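You operate a simulated robot arm through the tools that you are given. There is no shell and no other tool. Be economical: measure what you need, move in short steps, check, and stop when the job is done.

Carry out the task below with a simulated two-armed robot. There is one attempt and no reset: what you move stays moved.

TASK
Pick up the orange cone with one hand, pass it to the other hand and put it on the top of the teal mat. Press the chalk bulb three times. Shut the table drawer three. Turn the length dial of the bench winder to at 40 metres. Take the yellow bobbin and put it on the long bench top. Take the blue carrier and put it on the second shelf from the top of the wire rack. Close the brown swatch leaf. Close the purple swatch leaf. Take the dust pad and leave it on the top of the grey mat. Take the white cone on the island top and put it away on the small bench top. Take the black cone on the desk top and put it away on the small bench top. Shut the bench drawer. Take the beige heel block and put it on the high shelf of the check-in bench. Put the red bobbin on the pink ticket holder. The order is free. Set down upright: orange cone, blue carrier, white cone, black cone, beige heel block. The brown swatch leaf goes anticlockwise seen from above, to its stop. The purple swatch leaf goes anticlockwise seen from above, to its stop.
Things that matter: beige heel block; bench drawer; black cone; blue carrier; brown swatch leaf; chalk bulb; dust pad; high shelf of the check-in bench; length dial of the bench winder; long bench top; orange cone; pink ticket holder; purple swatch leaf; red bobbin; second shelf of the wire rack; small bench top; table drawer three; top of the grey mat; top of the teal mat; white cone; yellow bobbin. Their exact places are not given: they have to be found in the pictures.

It is judged by the outcome, as a careful person would: the job done as asked, and still so three seconds after it is handed in. It fails if anything else is knocked over, pushed out of place, dropped, spilled or broken.

THE ROBOT
Two 6-joint arms with two-finger parallel grippers on one trunk, on a base that drives. Base frame: it is fixed to the floor where the robot stands at the start and does not move with it; the origin is under the middle of the robot, x ahead of it, y to its left, z up; the surface under the hand at the start is at about z = 0.95. Lengths are in m, angles in rad, forces in N, time in s.
The left shoulder is at the start at [0.28, 0.184, 1.08], the right one opposite. With the tool pointing down near the work surface each hand reaches from about 0.56 to 0.94 m from the robot's upright axis, wherever it stands, measured 20 degrees to its own side. Places, roughly: beige heel block (6x4x7 cm) [0.5, 1.9, 0.8]; bench drawer [0.9, 2.9, 0.7]; black cone (7x7x11 cm) [3.7, 3.7, 1]; blue carrier [-0.75, 0.75, 0.75]; brown swatch leaf [-1.1, -0.6, 1.3]; chalk bulb [0.5, 0, 1]; dust pad (7x10x5 cm) [-1, -0.8, 0.6]; high shelf of the check-in bench (18x82 cm) [3.92, -1.72, 1.22]; length dial of the bench winder [-0.8, -0.1, 0.8]; long bench top [1.2, 3.2, 0.8]; orange cone (7x7x11 cm) [0.6, 0.1, 1]; pink ticket holder [1.25, 0, 1]; purple swatch leaf [-1.1, -0.6, 1.2]; red bobbin (3x3x2 cm) [1.3, 0.1, 1]; second shelf of the wire rack (33x25 cm) [-1.02, 1.38, 0.42]; small bench top [0.5, 2.3, 0.8]; table drawer three [0.4, 0.1, 0.8]; top of the grey mat [1.2, -0.6, 1]; top of the teal mat [4, -1.6, 0.9]; white cone (7x7x11 cm) [3.9, 0.4, 0.9]; yellow bobbin (3x3x2 cm) [-0.8, 0, 0.8]. Payload 1.57 kg a hand.
Tool frame (each hand has its own): the origin (TCP) lies between the finger pads and is the grasp point; the fingertips stand 0.03 m ahead of it; z points along the fingers, y is the line along which they close. The gripper opens to 0.08 m. The fingers are 0.017 m wide and 0.012 m thick; the gripper's body (0.04 by 0.082 m) begins 0.08 m behind the TCP.
Orientation is that of the tool frame in the base frame, as a unit quaternion [x, y, z, w]. With the fingers straight down and closing along the base's y, the tool's x points along the base's -x, its y along +y and its z along -z.

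THE INTERFACE
- The arms move only by the tool play_rows. It takes "left_targets", "right_targets" or both (then of equal length, played together; a hand with none holds still); each is a list of rows, each a list of 7 numbers: the finger opening in m, from 0 to 0.08, then the shift along the tool's x, y, z in m, then the turn, a rotation vector about the tool's x, y, z in degrees. In form: [[fingers, tx, ty, tz, wx, wy, wz], ...]. A call has 1 to 10 rows; each row shifts and turns the commanded pose from where the row before left it, along the tool's axes as they then stand. Each row takes 0.2 s and may step no farther than 0.05 m and 0.15 rad from the row before; otherwise, or with a gripper value out of range, the whole call is refused. Where a pose cannot be reached the arm comes as near as it can. A force on the tool above 40 N (or 10 N above the force at the start of the call, whichever is more), or a blocked arm, ends the call early, and 0.2 s more pass. The fingers move at their own pace (about 0.153 m/s each) and stop on an object; they squeeze with about 32 N. The grip force told is the motor's: it shows also when the fingers shut on nothing. Time passes only in rows, and 0.2 s behind the last, so rows that do not move let the fingers close. It gives the time, the measured TCP pose, the force on the tool (base axes), the opening and the grip force at its end, in the units of the frame above (readings bear some noise), with the torque about the TCP (base axes, N m) and any sound that the robot's microphone picked up.
- Cameras (640 x 400 px; columns grow to the right, rows downward): "scene" is now at [0.2147, 0.0125, 1.4959]; the picture's right is [0.21, -0.98, 0.00], its down [-0.91, -0.20, -0.36] and it looks along [0.35, 0.08, -0.93] (base axes); focal length 214 px, centre (320, 200). "left" rides on the left gripper at [0.072, 0.007, -0.122] in its tool frame; the picture's right is [-0.09, 1.00, 0.00], its down [-0.84, -0.08, -0.54] and it looks along [-0.54, -0.05, 0.84] (tool axes); focal length 238 px, centre (320, 200). "right" rides on the right gripper at [0.072, -0.007, -0.122] in its tool frame; the picture's right is [0.09, 1.00, 0.00], its down [-0.84, 0.08, -0.54] and it looks along [-0.54, 0.05, 0.84] (tool axes); focal length 238 px, centre (320, 200).
- camera(camera): a new picture of that camera. No time passes.
- lift_body(by): slides the trunk up (or, below 0, down) by that many m; the arms and the scene camera ride with it, the base frame stays. It gives what a move gives, with no picture.
- roll_base(legs): drives the robot by 1 to 6 legs, each [ahead, turn to the left] in m and rad, along the robot's own axes; the way and the turn of a leg run together, so that a leg with both is an arc; at most 1.5 m and 3.142 rad a leg. The arms and the cameras ride along, it lands a little off, and it stops where it bumps. It gives what a move gives.
- turn_head(pan, tilt): turns the head with the scene camera to pan (to the left, within 1.501 rad either way) and tilt (down, from -0.506 to 1.204), counted from straight ahead of the robot. It gives what a move gives.
- pixel_to_xyz(camera, pixels): for up to 12 pixels [column, row] of the newest picture of that camera ("zoom" is the newest enlarged one), the place [x, y, z] in the base frame of the surface seen there, good to about 0.003 m. No time passes.
- close_up(camera, box): a new picture of the part [left, top, right, bottom] of that camera's present view, enlarged. No time passes.
- sign_off(): hands the job in; it is judged then, once.

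Go step by step. Measure first, check grasps and placings, and put right what went wrong. The budget is 371 turns and 322 pictures, counting those below and the enlarged ones. Unless the task says otherwise, let go and move clear before handing in, and close with one line.

The tools are called after "Emit:" as name(argument=value, ...) on one line, values as JSON. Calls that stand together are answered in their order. play_rows: Moves the arms, as the interface text tells. Its arguments: {"type":"object","properties":{"left_targets":{"type":"array","items":{"type":"array","items":{"type":"number"}}},"right_targets":{"type":"array","items":{"type":"array","items":{"type":"number"}}}},"required":[]} The other tools are called the same way: lift_body (by) slides the trunk up or down; roll_base (legs) drives the base; turn_head (pan, tilt) turns the head that bears the scene camera; camera (camera) takes a picture; pixel_to_xyz (camera, pixels) gives the place of the surface under pixels of a picture; close_up (camera, box) takes an enlarged picture of a part of a camera's view; sign_off () hands the job in.

At the start:

```text
time_s: 0.0
left_tcp_pos: [0.3567, 0.4761, 1.3202]
left_tool_rot: [0.0, 1.0, 0.0, 0.0]
left_force: [-0.9, 0.2, 0.1]
left_torque: [-0.01, 0.01, -0.02]
left_finger_gap: 0.08
left_grasp_force: 0.1
right_tcp_pos: [0.5739, 0.0283, 1.3428]
right_tool_rot: [-0.001, 1.0, -0.001, 0.0]
right_force: [0.2, -0.4, -0.4]
right_torque: [-0.01, 0.0, 0.03]
right_finger_gap: 0.0803
right_grasp_force: 0.1
trunk travel left (down, up): [-0.775, 0.215]
robot x, y, heading: [0.0043, 0.0007, -0.001]
head pan, tilt: [0.216, 1.201]
```

scene: 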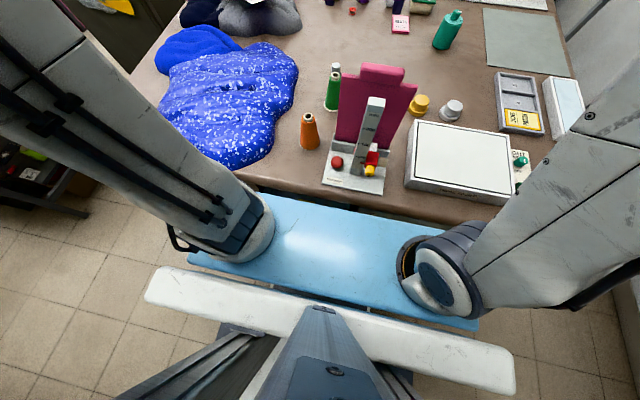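
right: 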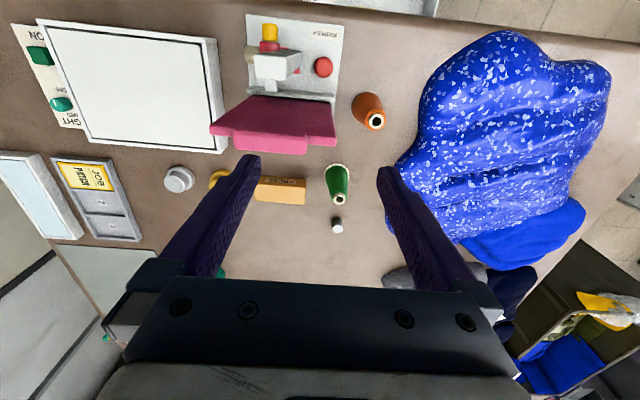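
left: 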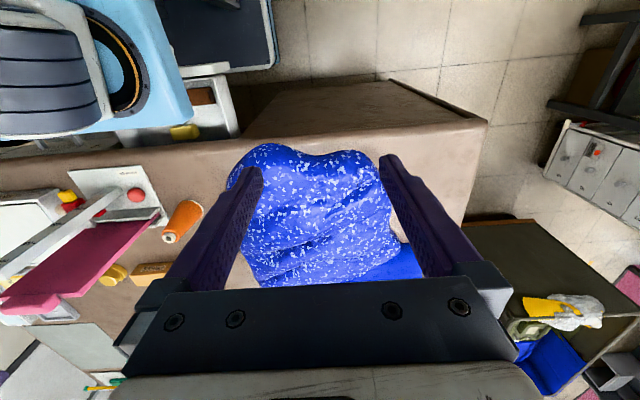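

The scene shows the table with the orange cone at (309,130), the pad with a chalk bulb or button near (336,162), and the light box. I'll look around with the head first.

Emit:
turn_head(pan=0, tilt=0.7)

Emit:
camera(camera="scene")

Emit:
turn_head(pan=1.3, tilt=0.5)

Emit:
camera(camera="scene")

Emit:
turn_head(pan=-1.3, tilt=0.5)

Emit:
camera(camera="scene")

Emit:
turn_head(pan=0, tilt=0.2)

Emit:
camera(camera="scene")

```text
time_s: 0.9
left_tcp_pos: [0.3567, 0.4754, 1.3211]
left_tool_rot: [0.0, 1.0, 0.0, 0.0]
left_force: [0.1, -0.6, -0.1]
left_torque: [0.0, 0.0, 0.02]
left_finger_gap: 0.0801
left_grasp_force: 0.1
right_tcp_pos: [0.5744, 0.0307, 1.343]
right_tool_rot: [0.0, 1.0, 0.0, 0.0]
right_force: [-0.6, -0.6, 0.0]
right_torque: [0.02, -0.01, 0.03]
right_finger_gap: 0.08
right_grasp_force: 0.1
trunk travel left (down, up): [-0.775, 0.215]
robot x, y, heading: [-0.001, 0.0009, 0.004]
head pan, tilt: [0.0, 0.7]
```

```text
318 pictures are left
```

scene: 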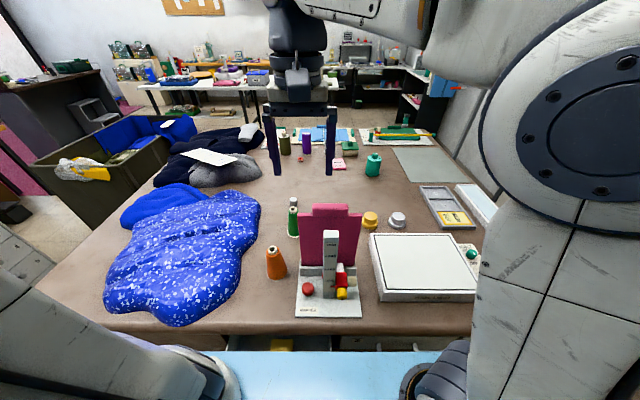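

```text
time_s: 2.4
left_tcp_pos: [0.3565, 0.4751, 1.3204]
left_tool_rot: [0.0, 1.0, 0.0, 0.0]
left_force: [-0.5, 0.7, 0.4]
left_torque: [-0.01, -0.01, -0.01]
left_finger_gap: 0.0802
left_grasp_force: 0.0
right_tcp_pos: [0.5744, 0.0299, 1.3434]
right_tool_rot: [0.0, 1.0, 0.0, 0.0]
right_force: [-0.1, 0.7, 0.1]
right_torque: [0.01, 0.0, 0.02]
right_finger_gap: 0.0801
right_grasp_force: 0.0
trunk travel left (down, up): [-0.775, 0.215]
robot x, y, heading: [-0.0022, -0.0016, -0.002]
head pan, tilt: [1.3, 0.499]
```

```text
317 pictures are left
```

scene: 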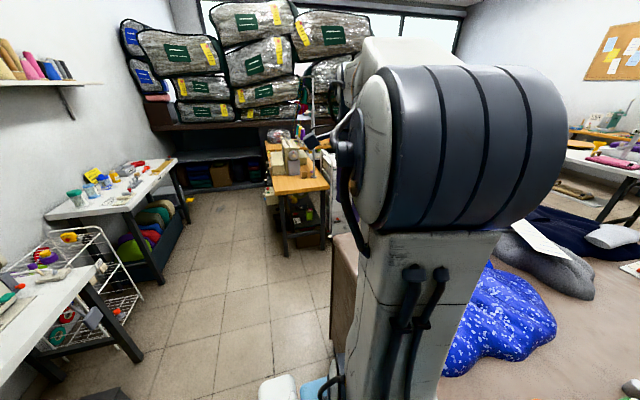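

```text
time_s: 4.7
left_tcp_pos: [0.3568, 0.4753, 1.3206]
left_tool_rot: [0.0, 1.0, 0.0, 0.0]
left_force: [-0.6, -0.3, 0.3]
left_torque: [0.03, 0.0, -0.01]
left_finger_gap: 0.0801
left_grasp_force: 0.1
right_tcp_pos: [0.5741, 0.0294, 1.345]
right_tool_rot: [-0.001, 1.0, 0.001, 0.0]
right_force: [-0.7, 0.1, -0.4]
right_torque: [0.01, 0.01, -0.01]
right_finger_gap: 0.0802
right_grasp_force: 0.0
trunk travel left (down, up): [-0.775, 0.215]
robot x, y, heading: [0.0002, -0.003, 0.004]
head pan, tilt: [-1.3, 0.499]
```

```text
316 pictures are left
```

scene: 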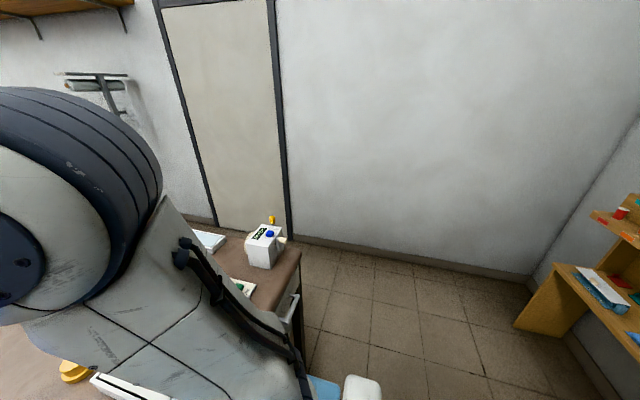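

```text
time_s: 6.2
left_tcp_pos: [0.3558, 0.476, 1.3191]
left_tool_rot: [0.0, 1.0, 0.0, 0.0]
left_force: [-0.6, 0.7, 0.8]
left_torque: [0.02, 0.0, 0.0]
left_finger_gap: 0.08
left_grasp_force: 0.1
right_tcp_pos: [0.5745, 0.0292, 1.3436]
right_tool_rot: [-0.001, 1.0, 0.0, 0.0]
right_force: [-1.0, 0.3, 0.3]
right_torque: [-0.02, -0.01, 0.01]
right_finger_gap: 0.08
right_grasp_force: 0.0
trunk travel left (down, up): [-0.775, 0.215]
robot x, y, heading: [0.001, 0.0015, -0.001]
head pan, tilt: [0.0, 0.201]
```

```text
315 pictures are left
```

scene: 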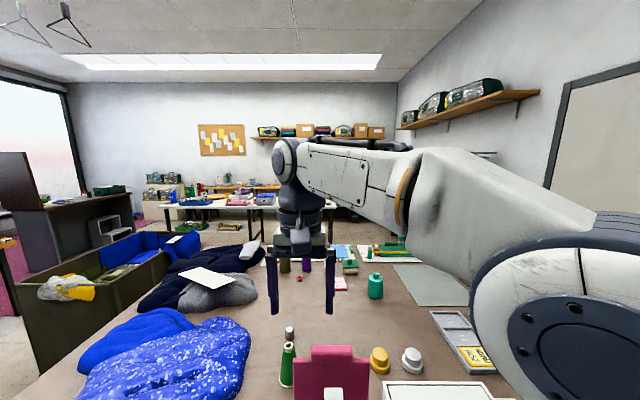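

I see the table items: a red button and an orange-red thing on a small stand in front. I'll zoom in to identify the chalk bulb, red bobbin and drawer.

Emit:
turn_head(pan=0.0, tilt=0.9)

Emit:
close_up(camera="scene", box=[200, 140, 500, 328])

Emit:
camera(camera="scene")

Emit:
close_up(camera="scene", box=[200, 0, 500, 188])

```text
time_s: 7.3
left_tcp_pos: [0.3568, 0.4757, 1.3207]
left_tool_rot: [0.0, 1.0, 0.0, 0.0]
left_force: [0.5, 0.4, -0.8]
left_torque: [0.0, -0.04, 0.04]
left_finger_gap: 0.08
left_grasp_force: 0.2
right_tcp_pos: [0.5747, 0.0301, 1.3447]
right_tool_rot: [-0.001, 1.0, 0.001, -0.001]
right_force: [0.3, 0.0, 0.0]
right_torque: [-0.03, 0.02, 0.01]
right_finger_gap: 0.08
right_grasp_force: 0.0
trunk travel left (down, up): [-0.775, 0.215]
robot x, y, heading: [0.0001, -0.0007, -0.002]
head pan, tilt: [0.0, 0.901]
```

```text
2.13 times, centred on (350, 234) of scene
```

zoom: 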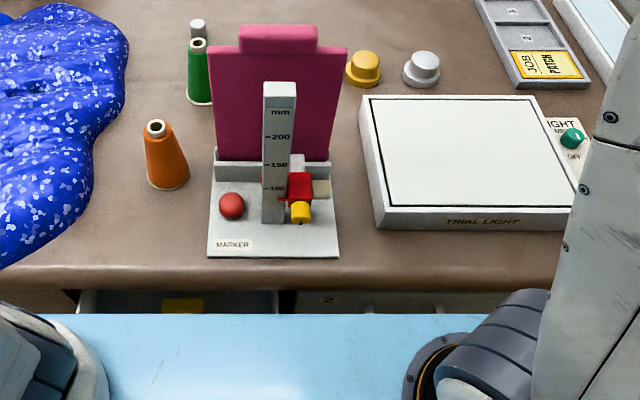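

```text
313 pictures are left
```

scene: 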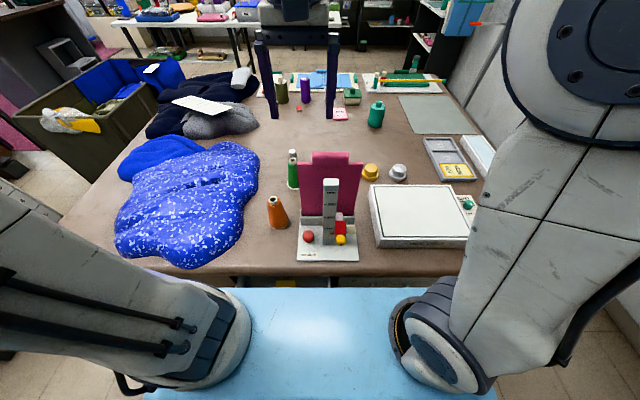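

```text
2.13 times, centred on (350, 94) of scene
```

zoom: 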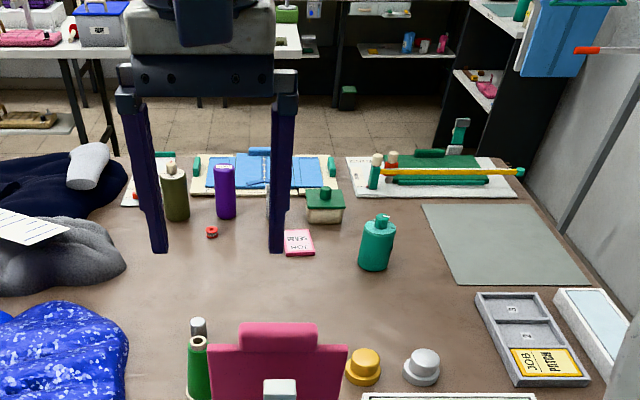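

The chalk bulb is the red ball at (307,237), the red bobbin is near (299,108) and the pink holder near (340,113). Measuring.

Emit:
pixel_to_xyz(camera="zoom", pixels=[[212, 231], [213, 236], [300, 243], [288, 255], [318, 255], [287, 233], [310, 231], [470, 215], [580, 280], [455, 285], [535, 210], [425, 206]])

Emit:
pixel_to_xyz(camera="scene", pixels=[[307, 237], [307, 233], [277, 198], [277, 224], [268, 225], [290, 225], [340, 239], [300, 260], [330, 184], [265, 280], [250, 282], [340, 160]])

Emit:
close_up(camera="right", box=[220, 0, 420, 125])

Emit:
pixel_to_xyz(camera="right", pixels=[[323, 67], [323, 60], [375, 121], [366, 108], [270, 32], [330, 100], [250, 100]])

```text
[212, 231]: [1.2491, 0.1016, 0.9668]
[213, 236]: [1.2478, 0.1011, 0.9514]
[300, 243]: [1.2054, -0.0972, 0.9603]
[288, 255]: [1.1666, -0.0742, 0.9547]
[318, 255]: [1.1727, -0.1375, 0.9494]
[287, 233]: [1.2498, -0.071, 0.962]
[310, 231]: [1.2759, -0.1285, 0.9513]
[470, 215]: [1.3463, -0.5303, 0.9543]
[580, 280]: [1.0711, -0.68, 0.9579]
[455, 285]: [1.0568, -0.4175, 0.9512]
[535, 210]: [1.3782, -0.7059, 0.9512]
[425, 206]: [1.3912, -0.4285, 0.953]
```

```text
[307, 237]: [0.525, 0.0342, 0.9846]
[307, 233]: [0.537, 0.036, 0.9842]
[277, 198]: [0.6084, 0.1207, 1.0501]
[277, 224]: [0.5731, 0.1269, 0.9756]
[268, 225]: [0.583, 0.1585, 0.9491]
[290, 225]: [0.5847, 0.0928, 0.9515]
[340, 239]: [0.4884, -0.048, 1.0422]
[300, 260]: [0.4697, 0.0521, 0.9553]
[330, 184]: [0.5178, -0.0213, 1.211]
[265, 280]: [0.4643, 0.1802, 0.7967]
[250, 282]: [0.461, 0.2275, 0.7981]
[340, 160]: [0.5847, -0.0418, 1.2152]
```

```text
3.20 times, centred on (320, 62) of right
```

zoom: 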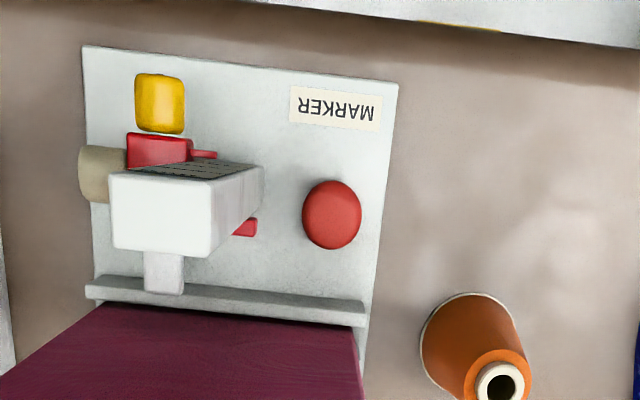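

```text
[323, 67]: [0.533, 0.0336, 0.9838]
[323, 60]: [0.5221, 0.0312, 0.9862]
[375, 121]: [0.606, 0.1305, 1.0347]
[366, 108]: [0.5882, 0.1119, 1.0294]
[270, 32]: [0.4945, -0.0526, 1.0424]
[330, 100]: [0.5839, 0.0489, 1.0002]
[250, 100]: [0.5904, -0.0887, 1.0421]
```

The bulb is at about (0.528, 0.034) with its top near 0.987. I'll back off so I can see the drawers and gain working room.

Emit:
roll_base(legs=[[-0.25, 0]])

Emit:
turn_head(pan=0.0, tilt=0.9)

Emit:
camera(camera="scene")

Emit:
close_up(camera="scene", box=[200, 150, 440, 300])

```text
time_s: 9.1
left_tcp_pos: [0.1118, 0.4758, 1.3204]
left_tool_rot: [0.0, 1.0, 0.001, 0.001]
left_force: [0.0, 0.1, -0.4]
left_torque: [0.02, 0.04, 0.03]
left_finger_gap: 0.0801
left_grasp_force: 0.1
right_tcp_pos: [0.3281, 0.0291, 1.3448]
right_tool_rot: [-0.001, 1.0, 0.0, 0.0]
right_force: [0.7, -0.4, 0.3]
right_torque: [0.01, 0.04, 0.0]
right_finger_gap: 0.0801
right_grasp_force: 0.1
trunk travel left (down, up): [-0.775, 0.215]
robot x, y, heading: [-0.2475, 0.0016, 0.002]
head pan, tilt: [0.0, 0.901]
```

```text
time_s: 9.7
left_tcp_pos: [0.1101, 0.476, 1.319]
left_tool_rot: [0.0, 1.0, 0.0, 0.0]
left_force: [0.7, -0.1, 0.2]
left_torque: [0.0, -0.02, 0.05]
left_finger_gap: 0.08
left_grasp_force: 0.0
right_tcp_pos: [0.3296, 0.0305, 1.3441]
right_tool_rot: [0.0, 1.0, 0.0, 0.0]
right_force: [-0.2, 1.4, 0.1]
right_torque: [0.01, 0.02, -0.02]
right_finger_gap: 0.0798
right_grasp_force: 0.1
trunk travel left (down, up): [-0.775, 0.215]
robot x, y, heading: [-0.2468, -0.0003, -0.0]
head pan, tilt: [0.0, 0.901]
```

```text
310 pictures are left
```

scene: 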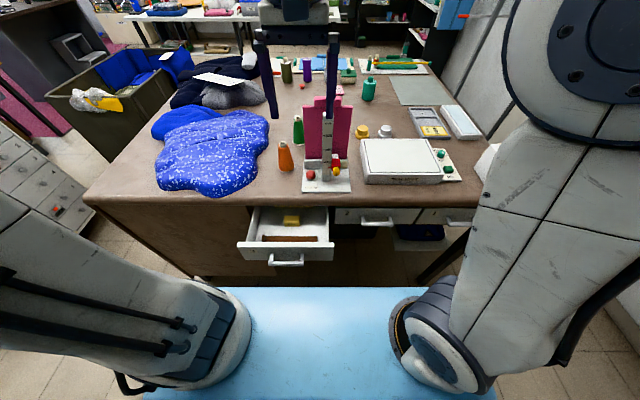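

```text
2.67 times, centred on (320, 225) of scene
```

zoom: 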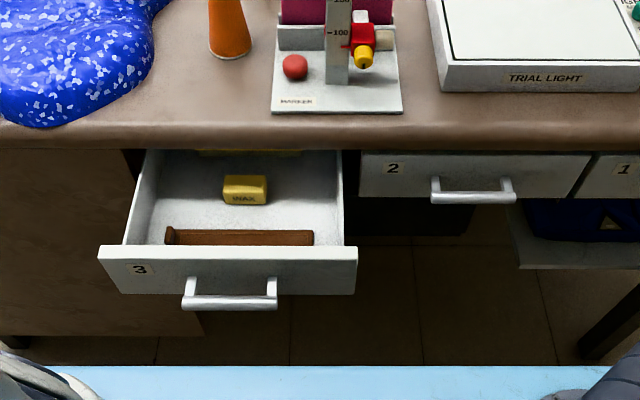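

Drawer 3 is the open one on the left, with its handle at (285,260). I'll measure its front and handle, and drawers 2's closed face.

Emit:
pixel_to_xyz(camera="zoom", pixels=[[230, 255], [110, 253], [350, 253], [230, 302], [190, 285], [270, 290], [150, 285], [450, 165], [475, 198], [540, 170], [150, 270], [330, 285]])

Emit:
camera(camera="left")

```text
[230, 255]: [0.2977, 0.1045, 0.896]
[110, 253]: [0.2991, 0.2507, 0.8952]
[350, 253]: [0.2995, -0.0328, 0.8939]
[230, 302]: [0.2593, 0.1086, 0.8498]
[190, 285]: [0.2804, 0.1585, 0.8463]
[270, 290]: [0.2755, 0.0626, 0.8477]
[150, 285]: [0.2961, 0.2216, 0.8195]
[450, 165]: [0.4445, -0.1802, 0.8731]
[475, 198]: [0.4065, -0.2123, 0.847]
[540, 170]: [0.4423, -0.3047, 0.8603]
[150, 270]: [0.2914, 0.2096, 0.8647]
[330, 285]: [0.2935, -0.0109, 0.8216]
```

```text
308 pictures are left
```

left: 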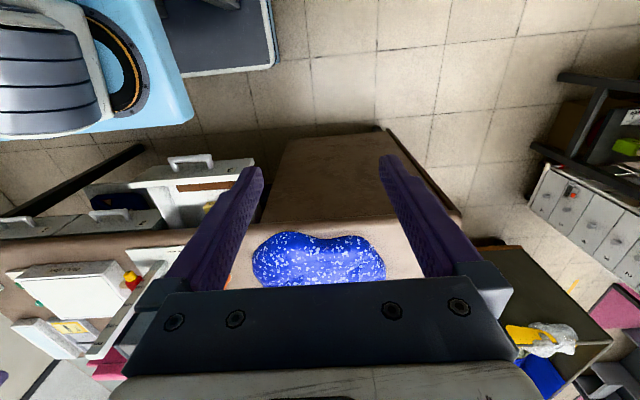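

Drawer 3's front is at x≈0.295 and its handle at about (0.26, 0.108, 0.85); closed faces are at about 0.443. I'll clear the right arm and bring the left one, closed, over the bulb.

Emit:
play_rows(left_targets=[[0, -0.03, 0, 0, 0, 0, 0], [0, -0.03, 0, 0, 0, 0, 0], [0, -0.03, 0, 0, 0, 0, 0], [0, -0.03, 0, 0, 0, 0, 0], [0, -0.048, 0, 0, 0, 0, 0], [0, -0.048, 0, 0, 0, 0, 0], [0, -0.048, 0, 0, 0, 0, 0], [0, -0.048, 0, 0, 0, 0, 0]], right_targets=[[0.08, 0, -0.048, 0, 0, 0, 0], [0.08, 0, -0.048, 0, 0, 0, 0], [0.08, 0, -0.048, 0, 0, 0, 0], [0.08, 0, -0.048, 0, 0, 0, 0], [0.08, 0, -0.048, 0, 0, 0, 0], [0.08, 0, -0.048, 0, 0, 0, 0], [0.08, 0, -0.048, 0, 0, 0, 0], [0.08, 0, -0.048, 0, 0, 0, 0]])

Emit:
play_rows(left_targets=[[0, -0.014, -0.045, 0.01, 0, 0, 0], [0, -0.014, -0.045, 0.01, 0, 0, 0], [0, -0.014, -0.045, 0.01, 0, 0, 0], [0, -0.014, -0.045, 0.01, 0, 0, 0], [0, -0.014, -0.045, 0.01, 0, 0, 0], [0, -0.014, -0.045, 0.01, 0, 0, 0], [0, -0.014, -0.045, 0.01, 0, 0, 0], [0, -0.008, -0.045, 0.01, 7, 0, 0], [0, 0, 0, 0, 7, 0, 0], [0, 0, 0, 0, 6, 0, 0]])

```text
time_s: 11.5
left_tcp_pos: [0.4275, 0.4754, 1.3178]
left_tool_rot: [0.0, 1.0, 0.0, -0.001]
left_force: [-0.2, 0.0, 0.2]
left_torque: [0.03, -0.01, 0.02]
left_finger_gap: 0.0
left_grasp_force: 21.6
right_tcp_pos: [0.329, -0.3519, 1.346]
right_tool_rot: [-0.001, 1.0, 0.0, 0.001]
right_force: [0.3, -0.4, -0.4]
right_torque: [-0.05, -0.03, -0.01]
right_finger_gap: 0.08
right_grasp_force: 0.0
trunk travel left (down, up): [-0.775, 0.215]
robot x, y, heading: [-0.2413, 0.003, 0.001]
head pan, tilt: [0.0, 0.901]
```

```text
time_s: 13.7
left_tcp_pos: [0.5286, 0.1145, 1.2409]
left_tool_rot: [0.0, 0.985, -0.175, 0.0]
left_force: [0.5, -1.1, -0.3]
left_torque: [-0.03, 0.0, -0.01]
left_finger_gap: 0.0
left_grasp_force: 21.0
right_tcp_pos: [0.328, -0.3522, 1.3462]
right_tool_rot: [0.0, 1.0, 0.0, 0.0]
right_force: [-0.5, -0.2, 0.5]
right_torque: [0.01, 0.03, -0.01]
right_finger_gap: 0.0803
right_grasp_force: 0.0
trunk travel left (down, up): [-0.775, 0.215]
robot x, y, heading: [-0.2489, 0.0015, 0.002]
head pan, tilt: [0.0, 0.901]
```

The left hand is at (0.529, 0.115, 1.241), tilted 20°. I'll descend along the tool to just above the bulb and check.

Emit:
play_rows(left_targets=[[0, 0, -0.0028, 0.0436, 0, 0, 0], [0, 0, -0.0028, 0.0436, 0, 0, 0], [0, 0, -0.0028, 0.0436, 0, 0, 0], [0, 0, -0.0028, 0.0436, 0, 0, 0]])

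Emit:
camera(camera="left")

Emit:
camera(camera="scene")

```text
time_s: 14.7
left_tcp_pos: [0.5257, 0.0465, 1.0812]
left_tool_rot: [0.0, 0.985, -0.174, 0.0]
left_force: [-0.8, -1.1, 0.0]
left_torque: [0.0, 0.01, -0.01]
left_finger_gap: 0.0001
left_grasp_force: 21.4
right_tcp_pos: [0.328, -0.3528, 1.3472]
right_tool_rot: [0.0, 1.0, 0.0, -0.001]
right_force: [1.1, -0.1, 0.2]
right_torque: [0.02, 0.02, -0.01]
right_finger_gap: 0.0799
right_grasp_force: 0.1
trunk travel left (down, up): [-0.775, 0.215]
robot x, y, heading: [-0.247, 0.0011, -0.001]
head pan, tilt: [0.0, 0.901]
```

```text
307 pictures are left
```

left: 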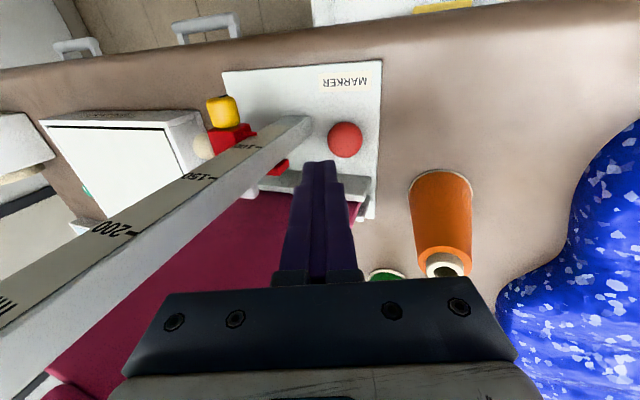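

```text
306 pictures are left
```

scene: 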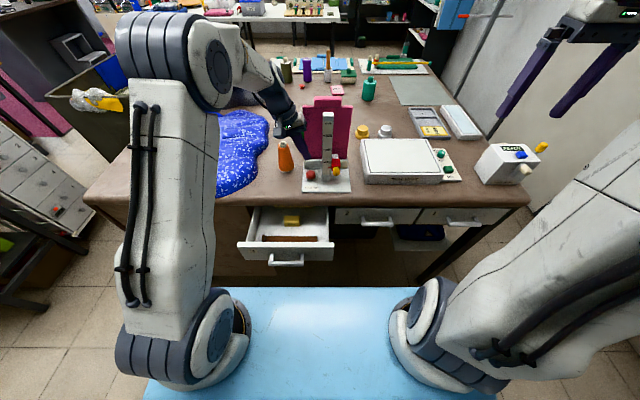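

The bulb is at (345,140) in the left view. I'll measure it there for alignment.

Emit:
pixel_to_xyz(camera="left", pixels=[[345, 140], [345, 125], [332, 140], [358, 140], [345, 154], [320, 165], [300, 120], [365, 112]])

```text
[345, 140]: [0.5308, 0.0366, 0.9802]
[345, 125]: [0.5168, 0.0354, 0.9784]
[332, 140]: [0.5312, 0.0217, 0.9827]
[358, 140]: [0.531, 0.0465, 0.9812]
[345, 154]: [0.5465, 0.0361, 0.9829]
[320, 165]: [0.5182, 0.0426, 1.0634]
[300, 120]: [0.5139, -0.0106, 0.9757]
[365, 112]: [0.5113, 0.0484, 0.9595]
```

The bulb centre is at about (0.532, 0.035). I'll descend vertically and make a first press.

Emit:
play_rows(left_targets=[[0, -0.006, 0.0103, 0.0282, 0, 0, 0], [0, 0, 0.0103, 0.0282, 0, 0, 0], [0, 0, 0.0017, 0.0047, 0, 0, 0], [0, 0, 0.0017, 0.0047, 0, 0, 0], [0, 0, 0.0017, 0.0047, 0, 0, 0]])

```text
time_s: 15.9
left_tcp_pos: [0.5351, 0.0459, 1.0089]
left_tool_rot: [-0.001, 0.985, -0.174, 0.002]
left_force: [0.2, 1.0, 15.5]
left_torque: [0.02, 0.0, 0.03]
left_finger_gap: 0.0
left_grasp_force: 21.1
right_tcp_pos: [0.327, -0.3524, 1.3464]
right_tool_rot: [0.0, 1.0, 0.0, -0.001]
right_force: [0.2, -0.1, -0.2]
right_torque: [0.01, -0.01, -0.01]
right_finger_gap: 0.0798
right_grasp_force: 0.0
trunk travel left (down, up): [-0.775, 0.215]
robot x, y, heading: [-0.2454, 0.0032, 0.001]
head pan, tilt: [0.0, 0.901]
heard: click
```

A click was heard, so that is one press. I'll lift fully, check, then do the other two one at a time.

Emit:
play_rows(left_targets=[[0, 0, -0.0051, -0.0141, 0, 0, 0], [0, 0, -0.0051, -0.0141, 0, 0, 0], [0, 0, 0, 0, 0, 0, 0]])

Emit:
play_rows(left_targets=[[0, 0, 0.0051, 0.0141, 0, 0, 0], [0, 0, 0.0017, 0.0047, 0, 0, 0], [0, 0, 0.0017, 0.0047, 0, 0, 0], [0, 0, 0.0017, 0.0047, 0, 0, 0]])

Emit:
play_rows(left_targets=[[0, 0, -0.0051, -0.0141, 0, 0, 0], [0, 0, -0.0051, -0.0141, 0, 0, 0], [0, 0, 0, 0, 0, 0, 0]])

```text
time_s: 16.7
left_tcp_pos: [0.5344, 0.0446, 1.0376]
left_tool_rot: [0.0, 0.985, -0.174, 0.0]
left_force: [-0.1, -0.1, -0.3]
left_torque: [-0.03, -0.03, 0.01]
left_finger_gap: 0.0002
left_grasp_force: 21.2
right_tcp_pos: [0.327, -0.3522, 1.3464]
right_tool_rot: [0.0, 1.0, 0.0, 0.0]
right_force: [0.9, -0.5, 0.3]
right_torque: [0.01, -0.02, -0.01]
right_finger_gap: 0.0798
right_grasp_force: 0.1
trunk travel left (down, up): [-0.775, 0.215]
robot x, y, heading: [-0.2431, 0.0003, 0.003]
head pan, tilt: [0.0, 0.901]
```

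```text
time_s: 17.7
left_tcp_pos: [0.5356, 0.0445, 1.0087]
left_tool_rot: [0.0, 0.985, -0.175, 0.002]
left_force: [-2.5, 2.3, 15.6]
left_torque: [0.02, 0.1, 0.02]
left_finger_gap: 0.0001
left_grasp_force: 21.3
right_tcp_pos: [0.3279, -0.3524, 1.3465]
right_tool_rot: [0.0, 1.0, 0.001, 0.0]
right_force: [0.1, 0.4, 0.7]
right_torque: [0.0, 0.01, -0.02]
right_finger_gap: 0.0798
right_grasp_force: 0.1
trunk travel left (down, up): [-0.775, 0.215]
robot x, y, heading: [-0.2493, -0.0013, 0.0]
head pan, tilt: [0.0, 0.901]
heard: click
```

```text
time_s: 18.5
left_tcp_pos: [0.5341, 0.0468, 1.0366]
left_tool_rot: [0.0, 0.985, -0.174, -0.001]
left_force: [0.0, 0.2, -0.4]
left_torque: [-0.02, -0.02, -0.05]
left_finger_gap: 0.0
left_grasp_force: 21.6
right_tcp_pos: [0.3293, -0.3525, 1.3461]
right_tool_rot: [0.0, 1.0, 0.0, 0.0]
right_force: [1.0, 0.4, 1.0]
right_torque: [-0.01, 0.01, 0.0]
right_finger_gap: 0.0799
right_grasp_force: 0.1
trunk travel left (down, up): [-0.775, 0.215]
robot x, y, heading: [-0.2446, -0.0013, -0.003]
head pan, tilt: [0.0, 0.901]
```

Two clicks so far. Now the third press, then retreat upward and untilt.

Emit:
play_rows(left_targets=[[0, 0, 0.0051, 0.0141, 0, 0, 0], [0, 0, 0.0017, 0.0047, 0, 0, 0], [0, 0, 0.0017, 0.0047, 0, 0, 0], [0, 0, 0.0017, 0.0047, 0, 0, 0]])

Emit:
play_rows(left_targets=[[0, 0, -0.0051, -0.0141, 0, 0, 0], [0, 0, -0.0051, -0.0141, 0, 0, 0], [0, 0, 0, -0.045, 0, 0, 0], [0, 0, 0, -0.045, 0, 0, 0], [0, 0, 0, -0.045, 0, 0, 0], [0, 0, 0, -0.045, 0, 0, 0], [0, 0, 0, -0.02, -7, 0, 0], [0, 0, 0, 0, -7, 0, 0], [0, 0, 0, 0, -6, 0, 0]])

```text
time_s: 19.5
left_tcp_pos: [0.5365, 0.045, 1.0073]
left_tool_rot: [0.001, 0.985, -0.175, 0.002]
left_force: [-4.2, 0.3, 17.9]
left_torque: [0.02, 0.15, 0.02]
left_finger_gap: 0.0002
left_grasp_force: 20.6
right_tcp_pos: [0.3266, -0.3535, 1.3477]
right_tool_rot: [0.0, 1.0, -0.001, 0.001]
right_force: [0.4, 0.6, -0.2]
right_torque: [0.02, -0.01, -0.01]
right_finger_gap: 0.0801
right_grasp_force: 0.0
trunk travel left (down, up): [-0.775, 0.215]
robot x, y, heading: [-0.2437, -0.003, -0.0]
head pan, tilt: [0.0, 0.901]
heard: click
```

```text
time_s: 21.5
left_tcp_pos: [0.534, 0.1155, 1.2229]
left_tool_rot: [-0.001, 1.0, 0.002, 0.0]
left_force: [0.7, -0.6, -0.2]
left_torque: [-0.03, 0.0, 0.0]
left_finger_gap: 0.0
left_grasp_force: 21.1
right_tcp_pos: [0.3279, -0.3528, 1.3464]
right_tool_rot: [0.0, 1.0, 0.001, 0.0]
right_force: [0.1, 0.5, 0.0]
right_torque: [-0.01, 0.03, -0.01]
right_finger_gap: 0.0799
right_grasp_force: 0.1
trunk travel left (down, up): [-0.775, 0.215]
robot x, y, heading: [-0.2461, 0.0014, -0.001]
head pan, tilt: [0.0, 0.901]
```

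Three clicks, so the bulb is done. Next I bring the left hand back and pitch it 45° forward to push drawer 3's handle.

Emit:
play_rows(left_targets=[[0, 0.048, 0, 0, 0, 0, 0], [0, 0.048, 0, 0, 0, 0, 0], [0, 0.048, 0, 0, 0, 0, 0], [0, 0.048, 0, 0, 0, 0, 0], [0, 0.048, 0, 0, 0, 0, 0], [0, 0.048, 0, 0, 0, 0, 0], [0, 0.048, 0, 0, 0, 0, 0]])

Emit:
play_rows(left_targets=[[0, 0, 0, 0, 0, -8, 0], [0, 0, 0, 0, 0, -8, 0], [0, 0, 0, 0, 0, -8, 0], [0, 0, 0, 0, 0, -7, 0], [0, 0, 0, 0, 0, -7, 0], [0, 0, 0, 0, 0, -7, 0]])

```text
time_s: 23.1
left_tcp_pos: [0.2392, 0.105, 1.2166]
left_tool_rot: [0.0, 1.0, 0.001, -0.001]
left_force: [-0.3, 0.8, 0.8]
left_torque: [-0.01, -0.03, 0.01]
left_finger_gap: 0.0
left_grasp_force: 21.3
left hand out of reach, approached as far as the arm can: row 7
right_tcp_pos: [0.3281, -0.3533, 1.3458]
right_tool_rot: [0.0, 1.0, 0.0, 0.0]
right_force: [0.3, 0.4, -0.1]
right_torque: [-0.01, -0.04, 0.04]
right_finger_gap: 0.0799
right_grasp_force: 0.0
trunk travel left (down, up): [-0.775, 0.215]
robot x, y, heading: [-0.2439, -0.0026, -0.002]
head pan, tilt: [0.0, 0.901]
```

```text
time_s: 24.5
left_tcp_pos: [0.3194, 0.0528, 1.188]
left_tool_rot: [0.0, 0.924, 0.0, 0.382]
left_force: [-0.4, -0.6, -0.5]
left_torque: [0.03, 0.02, 0.02]
left_finger_gap: 0.0
left_grasp_force: 21.6
left hand out of reach, approached as far as the arm can: row 1, 2, 3, 4, 5, 6
right_tcp_pos: [0.3288, -0.3532, 1.347]
right_tool_rot: [0.0, 1.0, 0.0, 0.0]
right_force: [0.2, 0.4, -0.6]
right_torque: [0.02, -0.01, -0.01]
right_finger_gap: 0.0802
right_grasp_force: 0.0
trunk travel left (down, up): [-0.775, 0.215]
robot x, y, heading: [-0.246, -0.0013, -0.002]
head pan, tilt: [0.0, 0.901]
```

At 45° the nearest reach is x≈0.32, so I need to stand further back. I'll look behind first.

Emit:
turn_head(pan=1.5, tilt=0.7)

Emit:
camera(camera="scene")

Emit:
turn_head(pan=-1.5, tilt=0.7)

Emit:
camera(camera="scene")

```text
time_s: 26.1
left_tcp_pos: [0.3196, 0.054, 1.1887]
left_tool_rot: [0.0, 0.925, 0.002, 0.381]
left_force: [0.1, -0.5, 0.0]
left_torque: [0.04, -0.01, 0.05]
left_finger_gap: 0.0
left_grasp_force: 21.1
right_tcp_pos: [0.3279, -0.3528, 1.3457]
right_tool_rot: [0.0, 1.0, 0.0, 0.0]
right_force: [0.1, -0.7, 0.0]
right_torque: [0.06, 0.0, 0.02]
right_finger_gap: 0.0798
right_grasp_force: 0.1
trunk travel left (down, up): [-0.775, 0.215]
robot x, y, heading: [-0.2436, -0.0018, -0.004]
head pan, tilt: [1.499, 0.7]
```

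```text
305 pictures are left
```

scene: 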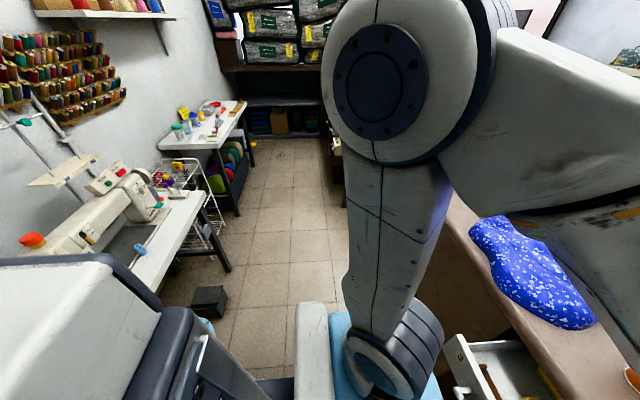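

```text
time_s: 28.7
left_tcp_pos: [0.3187, 0.0529, 1.1901]
left_tool_rot: [-0.001, 0.925, 0.002, 0.381]
left_force: [0.0, 0.3, 0.2]
left_torque: [-0.01, -0.02, -0.03]
left_finger_gap: 0.0001
left_grasp_force: 21.6
right_tcp_pos: [0.3288, -0.3523, 1.3459]
right_tool_rot: [-0.001, 1.0, 0.0, 0.0]
right_force: [-0.4, 0.0, 0.6]
right_torque: [0.0, 0.0, 0.0]
right_finger_gap: 0.08
right_grasp_force: 0.1
trunk travel left (down, up): [-0.775, 0.215]
robot x, y, heading: [-0.2452, -0.0006, -0.002]
head pan, tilt: [-1.499, 0.7]
```

```text
304 pictures are left
```

scene: 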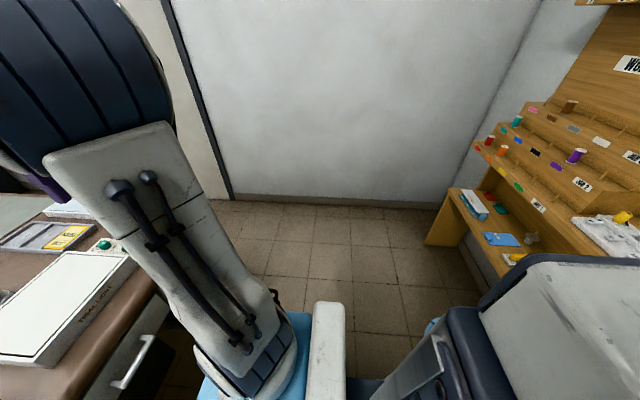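

Behind there is a sewing desk edge around (200,215) and, to the right-rear, a wooden shelf. I'll measure the shelf first, then the desk edge.

Emit:
pixel_to_xyz(camera="scene", pixels=[[427, 243], [450, 195], [505, 260], [470, 205], [300, 208], [520, 255]])

Emit:
turn_head(pan=1.5, tilt=0.7)

Emit:
camera(camera="scene")

Emit:
pixel_to_xyz(camera="scene", pixels=[[200, 200], [165, 268], [210, 285], [228, 268], [135, 280], [225, 340], [243, 110], [210, 140], [225, 240], [240, 205], [160, 180], [200, 260]])

```text
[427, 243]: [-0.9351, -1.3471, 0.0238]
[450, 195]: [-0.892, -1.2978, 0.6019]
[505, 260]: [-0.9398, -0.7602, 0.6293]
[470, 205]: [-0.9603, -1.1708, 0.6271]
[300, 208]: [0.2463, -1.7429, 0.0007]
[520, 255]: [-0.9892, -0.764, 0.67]
```

```text
time_s: 31.3
left_tcp_pos: [0.3192, 0.0526, 1.19]
left_tool_rot: [-0.001, 0.924, 0.002, 0.382]
left_force: [0.6, 0.3, -0.2]
left_torque: [0.03, 0.02, -0.01]
left_finger_gap: 0.0
left_grasp_force: 21.2
right_tcp_pos: [0.3289, -0.3529, 1.3463]
right_tool_rot: [-0.001, 1.0, 0.001, 0.0]
right_force: [-0.4, -0.5, 0.0]
right_torque: [-0.03, -0.02, -0.02]
right_finger_gap: 0.08
right_grasp_force: 0.1
trunk travel left (down, up): [-0.775, 0.215]
robot x, y, heading: [-0.2466, 0.0012, -0.001]
head pan, tilt: [1.499, 0.7]
```

```text
303 pictures are left
```

scene: 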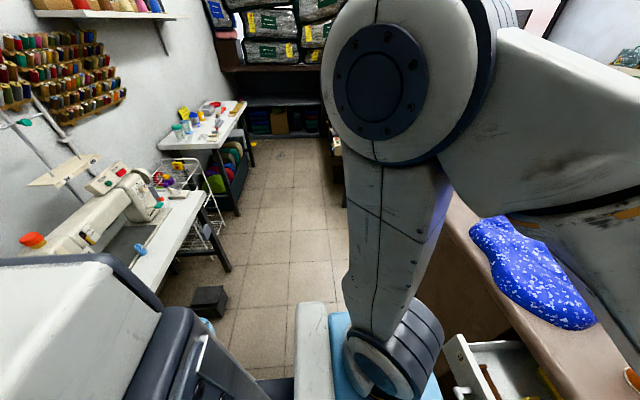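

```text
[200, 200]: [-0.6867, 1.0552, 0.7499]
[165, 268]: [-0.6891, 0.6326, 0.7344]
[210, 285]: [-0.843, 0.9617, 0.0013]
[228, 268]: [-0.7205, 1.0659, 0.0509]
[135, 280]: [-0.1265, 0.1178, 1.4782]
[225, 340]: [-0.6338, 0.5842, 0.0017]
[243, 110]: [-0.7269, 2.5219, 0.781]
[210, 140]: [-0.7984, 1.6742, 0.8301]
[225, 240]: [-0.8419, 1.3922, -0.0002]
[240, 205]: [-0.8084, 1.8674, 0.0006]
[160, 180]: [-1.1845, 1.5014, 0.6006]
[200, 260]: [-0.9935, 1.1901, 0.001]
```

The desk edge behind is at x≈-0.69. I'll check my own base extent with a few pixels.

Emit:
pixel_to_xyz(camera="scene", pixels=[[312, 310], [312, 390], [298, 320], [335, 320], [275, 395], [205, 325], [190, 310]])

Emit:
close_up(camera="scene", box=[160, 240, 416, 400])

```text
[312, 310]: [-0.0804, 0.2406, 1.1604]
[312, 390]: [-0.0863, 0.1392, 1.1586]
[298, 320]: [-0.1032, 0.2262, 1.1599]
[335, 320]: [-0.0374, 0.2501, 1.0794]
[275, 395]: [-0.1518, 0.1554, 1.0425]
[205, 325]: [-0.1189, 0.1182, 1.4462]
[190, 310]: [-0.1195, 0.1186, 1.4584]
```

```text
2.50 times, centred on (288, 320) of scene
```

zoom: 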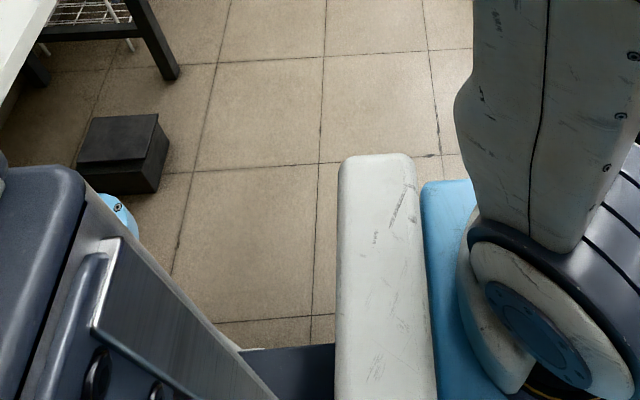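

Emit:
pixel_to_xyz(camera="zoom", pixels=[[115, 205], [125, 215], [300, 370], [330, 345], [250, 348], [150, 185], [155, 120], [90, 120]])

```text
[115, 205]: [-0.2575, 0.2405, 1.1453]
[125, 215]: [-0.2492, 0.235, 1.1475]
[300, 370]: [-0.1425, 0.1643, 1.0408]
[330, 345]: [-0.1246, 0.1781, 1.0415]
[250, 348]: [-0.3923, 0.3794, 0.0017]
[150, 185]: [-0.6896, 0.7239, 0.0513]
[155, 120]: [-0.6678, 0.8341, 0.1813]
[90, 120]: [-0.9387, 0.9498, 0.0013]
```

There's roughly 0.15 m or more behind me. I'll back off 0.11 m, with the left arm re-posed after.

Emit:
roll_base(legs=[[-0.11, 0]])

Emit:
turn_head(pan=0.0, tilt=0.9)

```text
time_s: 32.5
left_tcp_pos: [0.2108, 0.0521, 1.1877]
left_tool_rot: [-0.001, 0.924, 0.001, 0.381]
left_force: [0.4, -0.3, -0.4]
left_torque: [-0.01, 0.02, 0.01]
left_finger_gap: 0.0
left_grasp_force: 20.8
right_tcp_pos: [0.2184, -0.3535, 1.3469]
right_tool_rot: [0.0, 1.0, 0.0, 0.0]
right_force: [0.7, 0.2, -0.7]
right_torque: [0.02, 0.06, 0.0]
right_finger_gap: 0.0801
right_grasp_force: 0.0
trunk travel left (down, up): [-0.775, 0.215]
robot x, y, heading: [-0.3566, -0.0011, -0.003]
head pan, tilt: [1.499, 0.7]
```

```text
time_s: 34.1
left_tcp_pos: [0.2106, 0.0532, 1.1889]
left_tool_rot: [0.0, 0.925, 0.001, 0.38]
left_force: [-1.1, -0.7, 0.9]
left_torque: [0.0, 0.01, 0.0]
left_finger_gap: 0.0
left_grasp_force: 21.0
right_tcp_pos: [0.2177, -0.3532, 1.3464]
right_tool_rot: [-0.001, 1.0, 0.0, -0.001]
right_force: [1.0, -0.3, 0.5]
right_torque: [0.02, 0.01, 0.02]
right_finger_gap: 0.0802
right_grasp_force: 0.0
trunk travel left (down, up): [-0.775, 0.215]
robot x, y, heading: [-0.3541, 0.0003, -0.003]
head pan, tilt: [0.0, 0.901]
```

The hand is now at (0.211, 0.053, 1.189), short of the handle. I'll shift it to y≈0.108 and read it.

Emit:
play_rows(left_targets=[[0, 0, 0.03, 0, 0, 0, 0], [0, 0, 0.025, 0, 0, 0, 0]])

```text
time_s: 34.7
left_tcp_pos: [0.2368, 0.0845, 1.1876]
left_tool_rot: [-0.001, 0.925, 0.002, 0.381]
left_force: [-1.3, -0.4, 0.0]
left_torque: [-0.01, 0.01, 0.01]
left_finger_gap: 0.0
left_grasp_force: 21.3
left hand out of reach, approached as far as the arm can: row 1, 2
right_tcp_pos: [0.2171, -0.3534, 1.3459]
right_tool_rot: [0.0, 1.0, 0.0, 0.0]
right_force: [-0.5, -0.6, 0.0]
right_torque: [-0.01, -0.02, 0.02]
right_finger_gap: 0.0802
right_grasp_force: 0.1
trunk travel left (down, up): [-0.775, 0.215]
robot x, y, heading: [-0.3566, -0.0019, -0.004]
head pan, tilt: [0.0, 0.901]
```

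The limit is the arm folding, which eases as the hand goes lower. I'll lower the hand 0.2 m and see.

Emit:
play_rows(left_targets=[[0, 0.035, 0, 0.035, 0, 0, 0], [0, 0.035, 0, 0.035, 0, 0, 0], [0, 0.035, 0, 0.035, 0, 0, 0], [0, 0.035, 0, 0.035, 0, 0, 0]])

```text
time_s: 35.7
left_tcp_pos: [0.2933, 0.051, 1.0182]
left_tool_rot: [0.0, 0.925, 0.003, 0.381]
left_force: [-1.2, 0.5, 0.7]
left_torque: [0.0, -0.03, -0.02]
left_finger_gap: 0.0004
left_grasp_force: 21.2
left hand out of reach, approached as far as the arm can: row 1, 2, 3, 4
right_tcp_pos: [0.2179, -0.354, 1.3461]
right_tool_rot: [0.0, 1.0, 0.0, -0.001]
right_force: [-0.5, -0.2, 0.3]
right_torque: [-0.02, -0.03, 0.0]
right_finger_gap: 0.0799
right_grasp_force: 0.2
trunk travel left (down, up): [-0.775, 0.215]
robot x, y, heading: [-0.356, -0.0014, 0.002]
head pan, tilt: [0.0, 0.901]
```

Lower is worse; a steeper tool should help. I'll raise the hand and reduce pitch to about 20°.

Emit:
play_rows(left_targets=[[0, -0.02, 0, -0.02, 0, 8, 0], [0, -0.02, 0, -0.02, 0, 8, 0], [0, -0.02, 0, -0.02, 0, 8, 0]])

```text
time_s: 36.5
left_tcp_pos: [0.3046, 0.0601, 1.0865]
left_tool_rot: [-0.004, 0.976, 0.021, 0.218]
left_force: [-1.0, -1.0, -1.0]
left_torque: [0.04, -0.1, 0.03]
left_finger_gap: 0.0
left_grasp_force: 21.7
left hand out of reach, approached as far as the arm can: row 2, 3
right_tcp_pos: [0.2182, -0.353, 1.3456]
right_tool_rot: [-0.001, 1.0, 0.001, 0.0]
right_force: [-0.8, -1.1, 0.6]
right_torque: [-0.04, 0.01, 0.01]
right_finger_gap: 0.0799
right_grasp_force: 0.1
trunk travel left (down, up): [-0.775, 0.215]
robot x, y, heading: [-0.3512, -0.0034, -0.001]
head pan, tilt: [0.0, 0.901]
```

I'll step the commanded pose forward slightly to regain a well-defined reachable pose.

Emit:
play_rows(left_targets=[[0, -0.027, 0, 0.013, 0, 0, 0], [0, -0.027, 0, 0.013, 0, 0, 0]])

```text
time_s: 37.1
left_tcp_pos: [0.3657, 0.0621, 1.0843]
left_tool_rot: [-0.008, 0.977, 0.018, 0.214]
left_force: [0.0, 0.1, -0.9]
left_torque: [-0.02, -0.02, 0.02]
left_finger_gap: 0.0002
left_grasp_force: 21.4
right_tcp_pos: [0.2181, -0.3526, 1.3462]
right_tool_rot: [0.0, 1.0, 0.0, -0.001]
right_force: [-0.3, 0.2, 0.4]
right_torque: [-0.01, -0.02, 0.01]
right_finger_gap: 0.08
right_grasp_force: 0.1
trunk travel left (down, up): [-0.775, 0.215]
robot x, y, heading: [-0.3582, 0.0001, -0.0]
head pan, tilt: [0.0, 0.901]
```

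Now I know the commanded pose follows the measured one. I'll unpitch and go to tool-down above and in front of the handle.

Emit:
play_rows(left_targets=[[0, 0.0, 0, -0.045, 0, 8.2, 0], [0, 0.0, 0, -0.045, 0, 8.2, 0], [0, 0.0, 0.0, -0.03, 0, 8.2, 0], [0, 0.03, 0.02, 0, 0, 0, 0], [0, 0.03, 0.02, 0, 0, 0, 0], [0, 0.03, 0.0, 0, 0, 0, 0]])

```text
time_s: 38.5
left_tcp_pos: [0.2366, 0.0961, 1.1996]
left_tool_rot: [-0.01, 1.0, 0.016, 0.0]
left_force: [0.2, 0.2, 0.7]
left_torque: [-0.01, -0.01, 0.02]
left_finger_gap: 0.0
left_grasp_force: 21.1
right_tcp_pos: [0.2187, -0.3537, 1.3468]
right_tool_rot: [0.0, 1.0, 0.001, 0.0]
right_force: [0.1, -0.4, 1.1]
right_torque: [0.03, 0.03, 0.03]
right_finger_gap: 0.08
right_grasp_force: 0.0
trunk travel left (down, up): [-0.775, 0.215]
robot x, y, heading: [-0.3563, -0.0006, -0.003]
head pan, tilt: [0.0, 0.901]
```

Tool-down at (0.237, 0.096, 1.200). I'll descend in front of the handle toward z≈0.876.

Emit:
play_rows(left_targets=[[0, 0.0, 0.003, 0.048, 0, 0, 0], [0, 0, 0.003, 0.048, 0, 0, 0], [0, 0, 0.003, 0.048, 0, 0, 0], [0, 0, 0.003, 0.048, 0, 0, 0], [0, 0, 0, 0.048, 0, 0, 0]])

Emit:
camera(camera="scene")

```text
time_s: 39.7
left_tcp_pos: [0.2384, 0.116, 0.9597]
left_tool_rot: [-0.011, 1.0, 0.016, 0.002]
left_force: [0.1, 0.8, -0.1]
left_torque: [-0.01, 0.0, -0.02]
left_finger_gap: 0.0
left_grasp_force: 21.2
right_tcp_pos: [0.2189, -0.3532, 1.3465]
right_tool_rot: [0.0, 1.0, -0.001, 0.0]
right_force: [0.5, 0.5, 0.1]
right_torque: [-0.04, -0.01, -0.02]
right_finger_gap: 0.0801
right_grasp_force: 0.0
trunk travel left (down, up): [-0.775, 0.215]
robot x, y, heading: [-0.3579, -0.002, 0.002]
head pan, tilt: [0.0, 0.901]
```

```text
301 pictures are left
```

scene: 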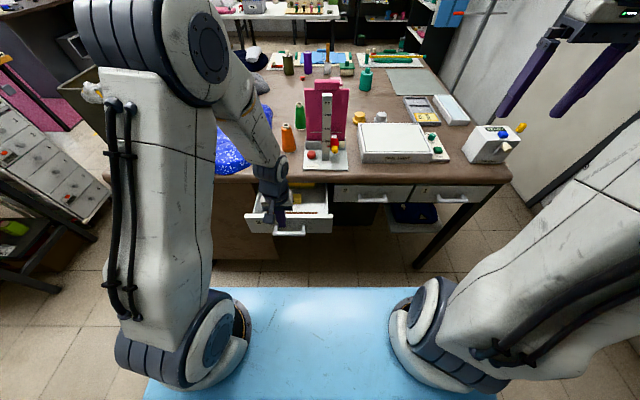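

Emit:
pixel_to_xyz(camera="scene", pixels=[[350, 172], [350, 178], [350, 182], [350, 186], [345, 192], [292, 234], [275, 232], [305, 232], [315, 225], [262, 228]])

Emit:
camera(camera="left")

```text
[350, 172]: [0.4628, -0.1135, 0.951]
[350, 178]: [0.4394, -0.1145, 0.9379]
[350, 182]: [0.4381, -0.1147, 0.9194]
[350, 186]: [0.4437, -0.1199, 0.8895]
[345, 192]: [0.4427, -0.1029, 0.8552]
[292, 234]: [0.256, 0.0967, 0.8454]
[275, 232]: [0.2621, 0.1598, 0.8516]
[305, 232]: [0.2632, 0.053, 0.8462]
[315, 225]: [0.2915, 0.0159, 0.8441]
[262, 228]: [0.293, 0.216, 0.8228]
```

```text
300 pictures are left
```

left: 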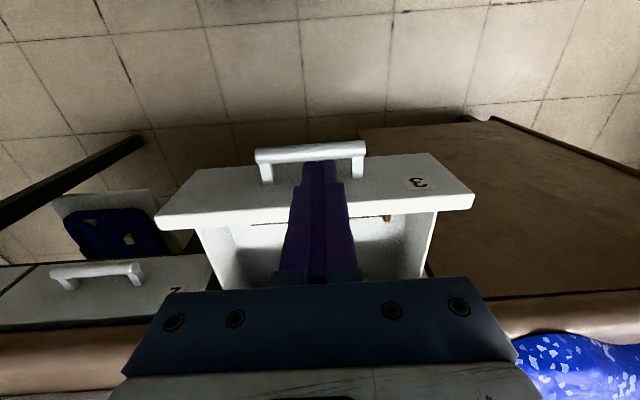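

The table edge is at x≈0.438 and the handle front at 0.256, so tool-down pushing will clear the table. I'll descend and push the handle +x.

Emit:
play_rows(left_targets=[[0, 0.003, -0.004, 0.05, 0, 0, 0], [0, 0.0, -0.004, 0.048, 0, 0, 0]])

Emit:
play_rows(left_targets=[[0, -0.02, 0, 0, 0, 0, 0], [0, -0.02, 0, 0, 0, 0, 0], [0, -0.02, 0, 0, 0, 0, 0], [0, -0.02, 0, 0, 0, 0, 0], [0, -0.02, 0, 0, 0, 0, 0], [0, -0.02, 0, 0, 0, 0, 0], [0, -0.02, 0, 0, 0, 0, 0], [0, -0.012, 0, 0, 0, 0, 0]])

```text
refused: row 1 steps farther than a row can; nothing moved
```

```text
time_s: 41.5
left_tcp_pos: [0.3885, 0.1208, 0.9595]
left_tool_rot: [-0.011, 1.0, 0.016, 0.001]
left_force: [-0.1, -0.6, 0.3]
left_torque: [0.02, -0.04, 0.03]
left_finger_gap: 0.0002
left_grasp_force: 21.3
right_tcp_pos: [0.2182, -0.3534, 1.3466]
right_tool_rot: [0.0, 1.0, 0.0, 0.0]
right_force: [0.3, 0.0, 0.1]
right_torque: [-0.02, 0.02, 0.02]
right_finger_gap: 0.0802
right_grasp_force: 0.1
trunk travel left (down, up): [-0.775, 0.215]
robot x, y, heading: [-0.3572, 0.0011, 0.004]
head pan, tilt: [0.0, 0.901]
```

The first call was refused (over the step limit) and the hand moved forward harmlessly above the drawer, z 0.96. I'll go back, then descend.

Emit:
play_rows(left_targets=[[0, 0.04, 0, 0, 0, 0, 0], [0, 0.04, 0, 0, 0, 0, 0], [0, 0.04, 0, 0, 0, 0, 0], [0, 0.034, 0, 0, 0, 0, 0], [0, 0, -0.004, 0.045, 0, 0, 0], [0, 0, -0.004, 0.045, 0, 0, 0], [0, 0, 0, 0.007, 0, 0, 0]])

```text
time_s: 43.1
left_tcp_pos: [0.2371, 0.1108, 0.8623]
left_tool_rot: [-0.011, 1.0, 0.016, 0.001]
left_force: [0.4, -0.7, -0.5]
left_torque: [0.04, 0.0, -0.02]
left_finger_gap: 0.0
left_grasp_force: 21.0
right_tcp_pos: [0.2189, -0.3528, 1.3456]
right_tool_rot: [-0.001, 1.0, -0.001, 0.0]
right_force: [0.2, -1.0, -0.2]
right_torque: [0.04, 0.01, 0.0]
right_finger_gap: 0.08
right_grasp_force: 0.0
trunk travel left (down, up): [-0.775, 0.215]
robot x, y, heading: [-0.3571, -0.0051, -0.001]
head pan, tilt: [0.0, 0.901]
```

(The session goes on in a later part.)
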